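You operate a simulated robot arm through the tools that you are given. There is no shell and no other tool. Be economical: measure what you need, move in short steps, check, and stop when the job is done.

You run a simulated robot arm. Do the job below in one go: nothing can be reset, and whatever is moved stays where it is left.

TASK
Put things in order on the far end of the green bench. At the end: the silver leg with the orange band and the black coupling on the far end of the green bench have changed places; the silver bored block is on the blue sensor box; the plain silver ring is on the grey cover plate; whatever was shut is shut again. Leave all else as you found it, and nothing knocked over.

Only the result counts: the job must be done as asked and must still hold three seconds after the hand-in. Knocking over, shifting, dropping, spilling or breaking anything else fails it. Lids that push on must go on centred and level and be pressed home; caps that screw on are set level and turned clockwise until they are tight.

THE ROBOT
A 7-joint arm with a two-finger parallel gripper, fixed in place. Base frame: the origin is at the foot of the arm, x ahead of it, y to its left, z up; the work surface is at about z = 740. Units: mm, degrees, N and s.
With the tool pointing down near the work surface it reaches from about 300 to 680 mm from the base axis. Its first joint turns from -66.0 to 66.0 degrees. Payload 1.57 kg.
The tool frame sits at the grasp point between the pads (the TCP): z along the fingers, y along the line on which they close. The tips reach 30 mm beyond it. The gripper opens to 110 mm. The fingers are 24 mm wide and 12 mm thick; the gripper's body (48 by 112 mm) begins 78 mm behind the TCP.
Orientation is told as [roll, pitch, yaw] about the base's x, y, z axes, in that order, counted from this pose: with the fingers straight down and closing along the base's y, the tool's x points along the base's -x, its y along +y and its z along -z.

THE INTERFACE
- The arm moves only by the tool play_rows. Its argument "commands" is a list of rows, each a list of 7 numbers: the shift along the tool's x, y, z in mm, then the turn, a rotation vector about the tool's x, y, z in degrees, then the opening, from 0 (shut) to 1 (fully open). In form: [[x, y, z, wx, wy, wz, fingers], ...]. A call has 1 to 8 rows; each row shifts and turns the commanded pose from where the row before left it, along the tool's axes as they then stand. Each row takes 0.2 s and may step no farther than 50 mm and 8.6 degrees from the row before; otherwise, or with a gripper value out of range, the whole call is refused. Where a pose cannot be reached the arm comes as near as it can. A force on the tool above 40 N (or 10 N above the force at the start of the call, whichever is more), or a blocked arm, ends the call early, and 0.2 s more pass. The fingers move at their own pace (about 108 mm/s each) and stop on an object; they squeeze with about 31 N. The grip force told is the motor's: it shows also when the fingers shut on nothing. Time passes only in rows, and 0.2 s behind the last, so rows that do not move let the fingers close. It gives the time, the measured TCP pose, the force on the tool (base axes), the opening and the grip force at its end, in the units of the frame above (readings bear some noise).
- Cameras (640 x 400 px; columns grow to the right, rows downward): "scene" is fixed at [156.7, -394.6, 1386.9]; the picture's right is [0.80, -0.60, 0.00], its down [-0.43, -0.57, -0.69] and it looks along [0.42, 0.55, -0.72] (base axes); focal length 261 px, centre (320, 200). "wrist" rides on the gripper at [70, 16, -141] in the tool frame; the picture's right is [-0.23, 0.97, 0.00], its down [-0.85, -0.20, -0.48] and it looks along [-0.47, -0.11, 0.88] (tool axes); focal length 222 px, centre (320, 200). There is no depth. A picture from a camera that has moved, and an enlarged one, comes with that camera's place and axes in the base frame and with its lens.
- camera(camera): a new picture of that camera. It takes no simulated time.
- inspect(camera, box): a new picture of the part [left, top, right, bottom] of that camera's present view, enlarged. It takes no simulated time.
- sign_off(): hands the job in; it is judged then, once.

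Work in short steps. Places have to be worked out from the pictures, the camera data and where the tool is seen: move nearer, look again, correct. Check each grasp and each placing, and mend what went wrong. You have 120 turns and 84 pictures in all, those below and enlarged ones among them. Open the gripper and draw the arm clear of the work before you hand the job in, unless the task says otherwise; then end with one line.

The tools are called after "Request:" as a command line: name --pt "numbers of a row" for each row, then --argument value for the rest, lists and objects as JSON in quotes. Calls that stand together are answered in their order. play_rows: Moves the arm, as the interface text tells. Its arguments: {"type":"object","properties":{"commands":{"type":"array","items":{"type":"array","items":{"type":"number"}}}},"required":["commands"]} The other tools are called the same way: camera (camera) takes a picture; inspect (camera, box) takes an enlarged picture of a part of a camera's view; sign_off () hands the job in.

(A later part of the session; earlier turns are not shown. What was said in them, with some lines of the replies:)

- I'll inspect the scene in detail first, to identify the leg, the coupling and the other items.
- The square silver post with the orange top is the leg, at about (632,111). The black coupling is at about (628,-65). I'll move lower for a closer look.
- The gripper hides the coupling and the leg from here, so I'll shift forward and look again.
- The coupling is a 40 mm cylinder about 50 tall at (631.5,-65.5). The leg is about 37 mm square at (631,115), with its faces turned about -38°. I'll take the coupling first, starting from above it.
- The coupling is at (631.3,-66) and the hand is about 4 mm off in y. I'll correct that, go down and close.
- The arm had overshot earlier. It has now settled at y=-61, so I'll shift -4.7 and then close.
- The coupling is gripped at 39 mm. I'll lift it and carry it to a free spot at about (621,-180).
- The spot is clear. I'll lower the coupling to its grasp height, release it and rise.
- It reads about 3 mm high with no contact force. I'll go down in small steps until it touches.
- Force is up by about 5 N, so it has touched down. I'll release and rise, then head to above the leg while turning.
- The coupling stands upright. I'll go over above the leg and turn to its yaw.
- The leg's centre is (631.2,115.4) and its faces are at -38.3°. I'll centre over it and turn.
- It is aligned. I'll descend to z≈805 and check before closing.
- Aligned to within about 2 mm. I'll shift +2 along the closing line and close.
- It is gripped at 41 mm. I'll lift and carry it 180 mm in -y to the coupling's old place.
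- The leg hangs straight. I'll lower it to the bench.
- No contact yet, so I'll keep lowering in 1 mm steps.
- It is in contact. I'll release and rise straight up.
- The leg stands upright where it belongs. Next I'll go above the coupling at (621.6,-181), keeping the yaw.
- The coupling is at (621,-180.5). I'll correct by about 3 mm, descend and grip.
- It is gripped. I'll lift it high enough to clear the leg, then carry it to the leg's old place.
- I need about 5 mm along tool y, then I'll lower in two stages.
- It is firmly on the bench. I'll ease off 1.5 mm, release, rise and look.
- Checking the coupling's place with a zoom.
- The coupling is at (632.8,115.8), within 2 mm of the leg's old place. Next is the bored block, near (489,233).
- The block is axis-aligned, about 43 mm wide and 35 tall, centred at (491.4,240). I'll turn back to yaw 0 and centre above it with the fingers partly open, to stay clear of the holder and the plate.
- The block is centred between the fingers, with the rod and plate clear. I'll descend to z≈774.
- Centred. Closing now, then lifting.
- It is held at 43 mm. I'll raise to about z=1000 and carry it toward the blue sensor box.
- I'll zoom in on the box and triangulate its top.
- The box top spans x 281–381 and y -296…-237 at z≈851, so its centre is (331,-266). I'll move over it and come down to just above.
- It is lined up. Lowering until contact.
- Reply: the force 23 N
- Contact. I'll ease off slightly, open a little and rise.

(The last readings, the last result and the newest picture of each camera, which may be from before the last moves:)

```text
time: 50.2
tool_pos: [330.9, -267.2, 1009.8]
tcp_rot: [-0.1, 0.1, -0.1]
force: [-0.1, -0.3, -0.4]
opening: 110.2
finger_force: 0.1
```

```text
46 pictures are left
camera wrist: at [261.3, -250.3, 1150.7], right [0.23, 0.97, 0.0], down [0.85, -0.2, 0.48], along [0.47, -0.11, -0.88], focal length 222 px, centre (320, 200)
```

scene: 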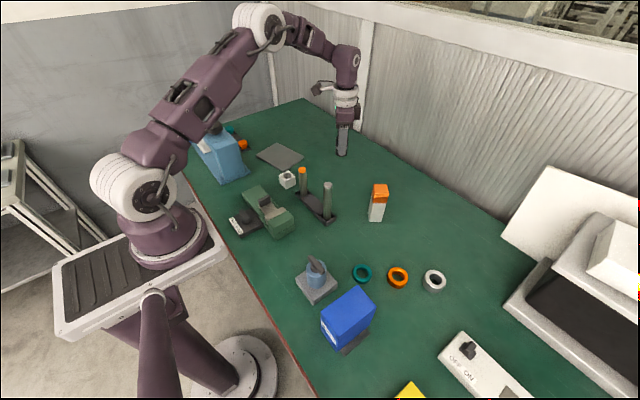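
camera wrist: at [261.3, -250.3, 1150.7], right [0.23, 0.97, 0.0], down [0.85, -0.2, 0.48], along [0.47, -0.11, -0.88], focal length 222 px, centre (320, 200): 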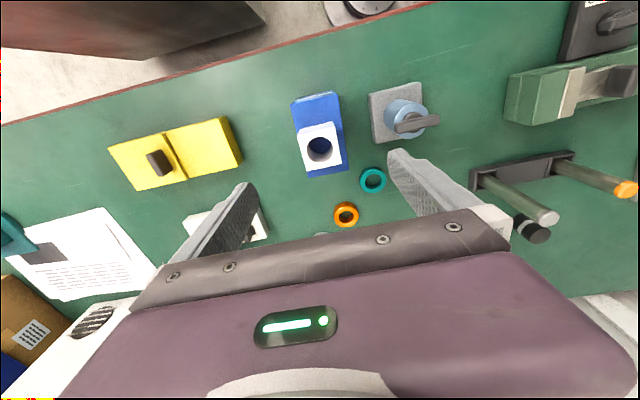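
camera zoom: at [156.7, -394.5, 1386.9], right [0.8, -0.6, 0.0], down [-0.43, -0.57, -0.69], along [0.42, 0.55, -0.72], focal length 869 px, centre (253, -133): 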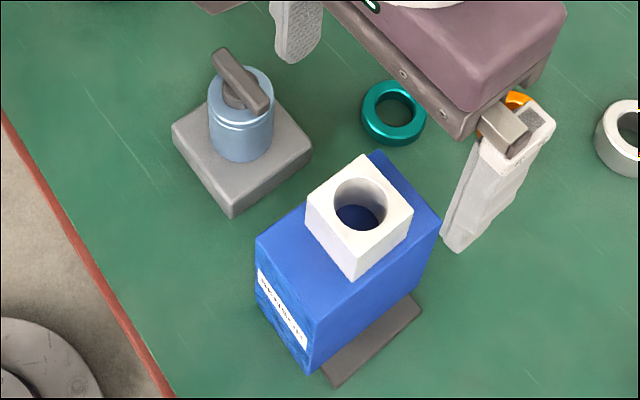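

The block sits squarely on the sensor box. Now to the silver ring, near (587,-327).

Request:
play_rows --pt "-46 -9 0 0 0 0 1" --pt "-46 -9 0 0 0 0 1" --pt "-46 -9 0 0 0 0 1" --pt "-46 -9 0 0 0 0 1" --pt "-46 -9 0 0 0 0 1" --pt "0 0 45 0 0 0 1" --pt "0 0 25 0 0 0 1" --pt "0 0 0 0 0 0 1"

Request:
camera --camera "wrist"

```text
time: 52.0
tool_pos: [564.1, -312.1, 939.1]
tcp_rot: [-0.1, -0.1, 0.0]
force: [-0.2, -0.5, -0.1]
opening: 110.0
finger_force: 0.0
```

```text
45 pictures are left
camera wrist: at [494.9, -295.0, 1082.3], right [0.23, 0.97, 0.0], down [0.86, -0.2, 0.48], along [0.47, -0.11, -0.88], focal length 222 px, centre (320, 200)
```

wrist: 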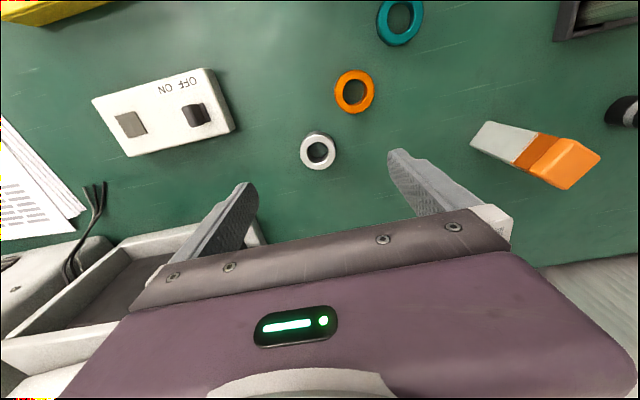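

Request:
inspect --camera "wrist" --box '[250, 110, 400, 210]'

Request:
inspect --camera "scene" --box '[380, 220, 620, 370]'

```text
4.00 times, centred on (325, 160) of wrist
camera zoom: at [494.9, -295.0, 1082.3], right [0.23, 0.97, 0.0], down [0.86, -0.2, 0.48], along [0.47, -0.11, -0.88], focal length 888 px, centre (300, 360)
```

zoom: 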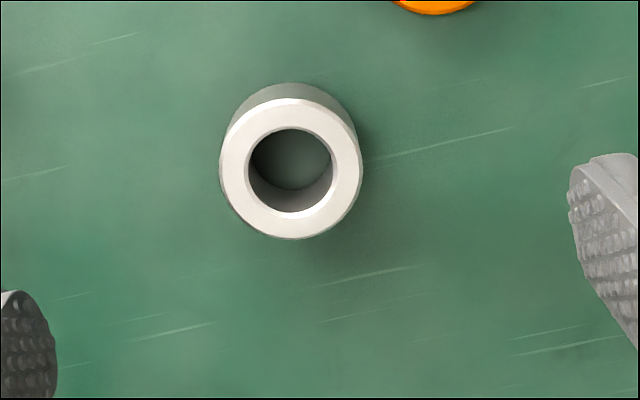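

```text
2.67 times, centred on (500, 295) of scene
camera zoom: at [156.7, -394.6, 1386.9], right [0.8, -0.6, 0.0], down [-0.43, -0.57, -0.69], along [0.42, 0.55, -0.72], focal length 695 px, centre (-160, -53)
```

zoom: 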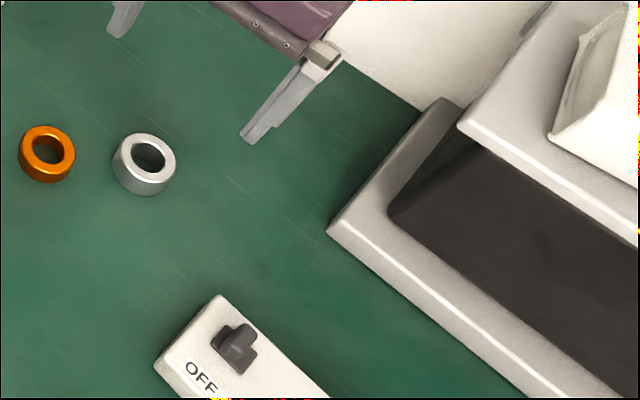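

The ring is at (586.5,-320), about 52 mm across and 24 tall. I'll centre over it and come down partway.

Request:
play_rows --pt "-22.4 -8 0 0 0 0 0.75" --pt "0 0 40 0 0 0 0.75" --pt "0 0 45 0 0 0 0.75" --pt "0 0 30 0 0 0 0.75" --pt "0 0 0 0 0 0 0.75" --pt "0 0 0 0 0 0 0.75"

Request:
camera --camera "wrist"

```text
time: 53.4
tool_pos: [584.7, -319.0, 820.6]
tcp_rot: [0.0, 0.1, 0.0]
force: [0.0, -0.5, -0.3]
opening: 82.3
finger_force: 0.0
```

```text
42 pictures are left
camera wrist: at [515.9, -302.4, 962.6], right [0.23, 0.97, 0.0], down [0.85, -0.2, 0.48], along [0.47, -0.11, -0.88], focal length 222 px, centre (320, 200)
```

wrist: 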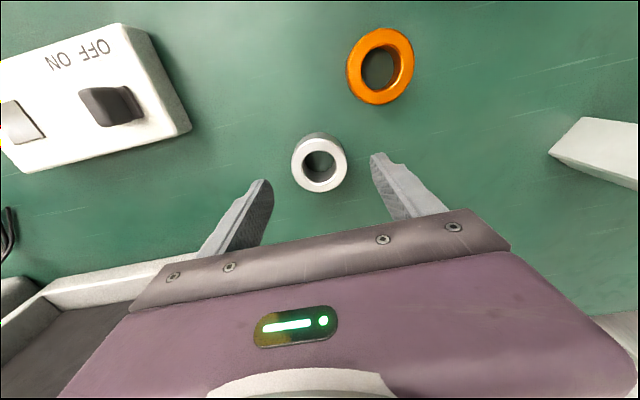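

The ring is at (586.3,-320). I'll descend and grip.

Request:
play_rows --pt "-1.5 -1 25 0 0 0 0.75" --pt "0 0 16 0 0 0 0.75" --pt "0 0 5 0 0 0 0.75" --pt "0 0 0 0 0 0 0.75" --pt "0 0 0 0 0 0 0.5" --pt "0 0 0 0 0 0 0.35" --pt "0 0 0 0 0 0 0.35"

```text
time: 55.0
tool_pos: [588.0, -320.1, 776.7]
tcp_rot: [0.0, 0.0, 0.0]
force: [0.0, 0.6, 0.6]
opening: 51.0
finger_force: 31.5
```

Gripped at 51 mm. I'll lift to z≈940 and carry it over toward the plate.

Request:
play_rows --pt "0 0 -25 0 0 0 0.35" --pt "0 0 -45 0 0 0 0.35" --pt "0 0 -45 0 0 0 0.35" --pt "0 0 -45 0 0 0 0.35" --pt "4 20 -5 0 0 0 0.35" --pt "4 40 0 0 0 0 0.35" --pt "4 48 0 0 0 0 0.35" --pt "4 48 0 0 0 0 0.35"

Request:
play_rows --pt "4 48 0 0 0 0 0.35" --pt "4 48 0 0 0 0 0.35" --pt "4 48 0 0 0 0 0.35" --pt "4 48 0 0 0 0 0.35" --pt "4 48 0 0 0 0 0.35" --pt "4 48 0 0 0 0 0.35" --pt "4 48 0 0 0 0 0.35" --pt "4 48 0 0 0 0 0.35"

Request:
play_rows --pt "2 48 0 0 0 0 0.35" --pt "2 48 0 0 0 0 0.35" --pt "0 20 0 0 0 0 0.35" --pt "0 0 0 0 0 0 0.35" --pt "0 0 0 0 0 0 0.35"

Request:
camera --camera "wrist"

```text
time: 56.8
tool_pos: [565.4, -164.1, 946.1]
tcp_rot: [0.0, 0.0, -0.1]
force: [0.2, 0.4, -0.5]
opening: 50.9
finger_force: 30.9
```

```text
time: 58.6
tool_pos: [539.4, 219.2, 943.3]
tcp_rot: [-0.1, 0.0, -0.1]
force: [-1.0, -0.2, -1.6]
opening: 51.0
finger_force: 30.5
```

```text
time: 59.8
tool_pos: [535.8, 334.8, 940.5]
tcp_rot: [0.0, 0.1, 0.0]
force: [-0.7, -0.2, -1.0]
opening: 50.7
finger_force: 31.2
```

```text
41 pictures are left
camera wrist: at [466.7, 351.7, 1082.2], right [0.23, 0.97, 0.0], down [0.85, -0.2, 0.48], along [0.47, -0.11, -0.88], focal length 222 px, centre (320, 200)
```

wrist: 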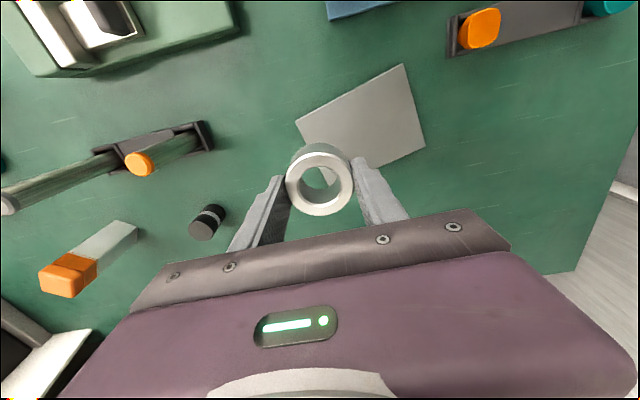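

The plate spans (513,304), (475,462), (591,487) and about (629,328), with its centre at (552,395). I'll put the ring near the centre at (542,385), within reach. Moving over and down to z≈810.

Request:
play_rows --pt "-3 25 0 0 0 0 0.35" --pt "-3 25 0 0 0 0 0.35" --pt "0 0 40 0 0 0 0.35" --pt "0 0 45 0 0 0 0.35" --pt "0 0 40 0 0 0 0.35" --pt "0 0 0 0 0 0 0.35" --pt "0 0 0 0 0 0 0.35"

Request:
camera --camera "wrist"

```text
time: 61.4
tool_pos: [541.8, 383.4, 816.8]
tcp_rot: [0.0, 0.0, 0.0]
force: [-0.2, 0.3, -0.4]
opening: 50.7
finger_force: 31.2
```

```text
40 pictures are left
camera wrist: at [472.1, 399.9, 959.8], right [0.23, 0.97, 0.0], down [0.85, -0.2, 0.48], along [0.47, -0.11, -0.88], focal length 222 px, centre (320, 200)
```

wrist: 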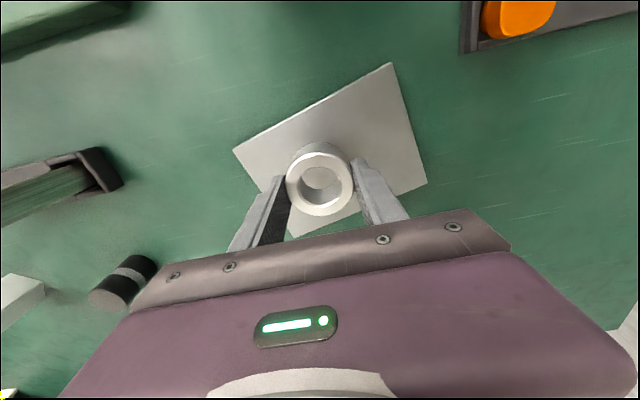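

The ring is over the plate. I'll lower carefully until contact.

Request:
play_rows --pt "0 0 15 0 0 0 0.35" --pt "0 0 8 0 0 0 0.35" --pt "0 0 0 0 0 0 0.35" --pt "0 0 2 0 0 0 0.35" --pt "0 0 0 0 0 0 0.35"

Request:
play_rows --pt "0 0 1 0 0 0 0.35" --pt "0 0 1 0 0 0 0.35" --pt "0 0 0 0 0 0 0.35"

```text
time: 62.6
tool_pos: [541.0, 384.7, 793.6]
tcp_rot: [-0.1, 0.0, 0.0]
force: [0.4, -0.2, -1.4]
opening: 50.6
finger_force: 31.0
```

```text
time: 63.4
tool_pos: [540.7, 383.5, 791.8]
tcp_rot: [0.0, 0.0, 0.1]
force: [-1.3, 0.3, -1.8]
opening: 50.8
finger_force: 31.1
```

Request:
play_rows --pt "0 0 1 0 0 0 0.35" --pt "0 0 1 0 0 0 0.35" --pt "0 0 1 0 0 0 0.35" --pt "0 0 0 0 0 0 0.35"

Request:
play_rows --pt "0 0 1 0 0 0 0.35" --pt "0 0 0 0 0 0 0.35"

Request:
play_rows --pt "0 0 1 0 0 0 0.35" --pt "0 0 0 0 0 0 0.35"

```text
time: 64.4
tool_pos: [540.7, 384.1, 788.4]
tcp_rot: [0.0, 0.0, 0.0]
force: [0.3, -0.5, -1.4]
opening: 51.0
finger_force: 31.0
```

```text
time: 65.0
tool_pos: [541.7, 382.7, 787.1]
tcp_rot: [0.0, 0.1, 0.1]
force: [-0.1, -1.1, 0.0]
opening: 50.7
finger_force: 30.8
```

```text
time: 65.6
tool_pos: [542.4, 384.4, 787.1]
tcp_rot: [0.0, 0.0, -0.1]
force: [-3.6, -3.1, 16.5]
opening: 50.6
finger_force: 30.7
```

Contact with the plate. I'll release, rise and check.

Request:
play_rows --pt "0 0 -0.8 0 0 0 0.35" --pt "0 0 0 0 0 0 0.55" --pt "0 0 0 0 0 0 0.7" --pt "0 0 -30 0 0 0 0.75" --pt "0 0 -45 0 0 0 0.75" --pt "0 0 -45 0 0 0 1" --pt "0 0 -40 0 0 0 1" --pt "0 0 0 0 0 0 1"

Request:
camera --camera "wrist"

Request:
camera --camera "scene"

```text
time: 67.4
tool_pos: [543.1, 385.4, 949.3]
tcp_rot: [-0.1, 0.0, 0.1]
force: [0.8, 0.2, 0.7]
opening: 109.9
finger_force: 0.0
```

```text
39 pictures are left
camera wrist: at [473.5, 402.0, 1090.9], right [0.23, 0.97, 0.0], down [0.85, -0.2, 0.48], along [0.47, -0.11, -0.88], focal length 222 px, centre (320, 200)
```

wrist: 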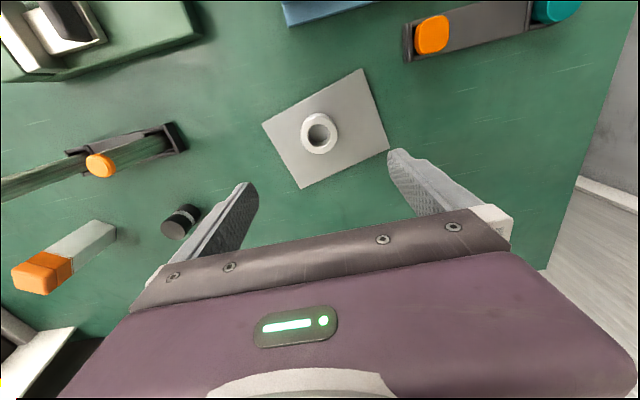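

```text
38 pictures are left
```

scene: 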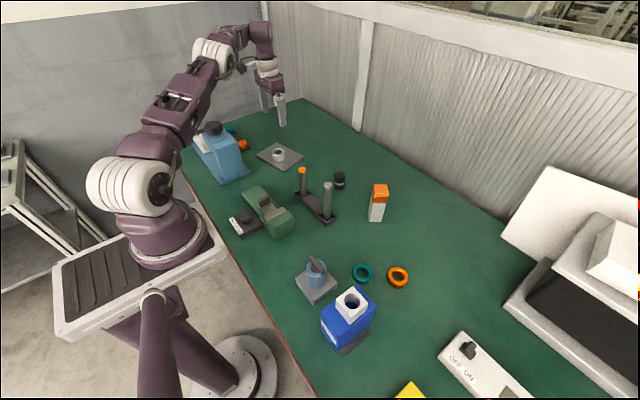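

The ring sits on the plate and everything else is in place. I'll draw the arm up and clear.

Request:
play_rows --pt "0 0 -45 0 0 0 1" --pt "0 0 -45 0 0 0 1" --pt "0 0 -45 0 0 0 1" --pt "8 -45 -20 0 0 0 1" --pt "8 -45 0 0 0 0 1" --pt "8 -45 0 0 0 0 1" --pt "8 -45 0 0 0 0 1" --pt "0 0 0 0 0 0 1"

Request:
inspect --camera "scene" --box '[180, 110, 420, 300]'

```text
time: 69.2
tool_pos: [530.3, 370.3, 1071.1]
tcp_rot: [0.0, 0.0, 0.1]
force: [0.2, 0.1, -1.0]
opening: 109.8
finger_force: 0.0
out of reach, approached as far as the arm can: row 2, 3, 4, 5, 6, 7
```

```text
2.11 times, centred on (300, 205) of scene
camera zoom: at [156.7, -394.6, 1386.9], right [0.8, -0.6, 0.0], down [-0.43, -0.57, -0.69], along [0.42, 0.55, -0.72], focal length 549 px, centre (362, 190)
```

zoom: 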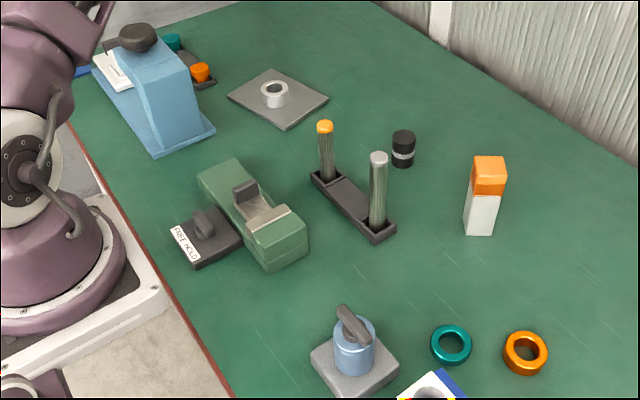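

The hand is 330 mm above the bench with the gripper open, and every object is standing in its place. Handing in.

Request:
sign_off

```text
The job is handed in.
```

The leg and the black coupling have changed places, the bored block is on the blue sensor box and the silver ring is on the grey cover plate. Nothing had to be opened along the way, and the last pictures show nothing else moved or knocked over.
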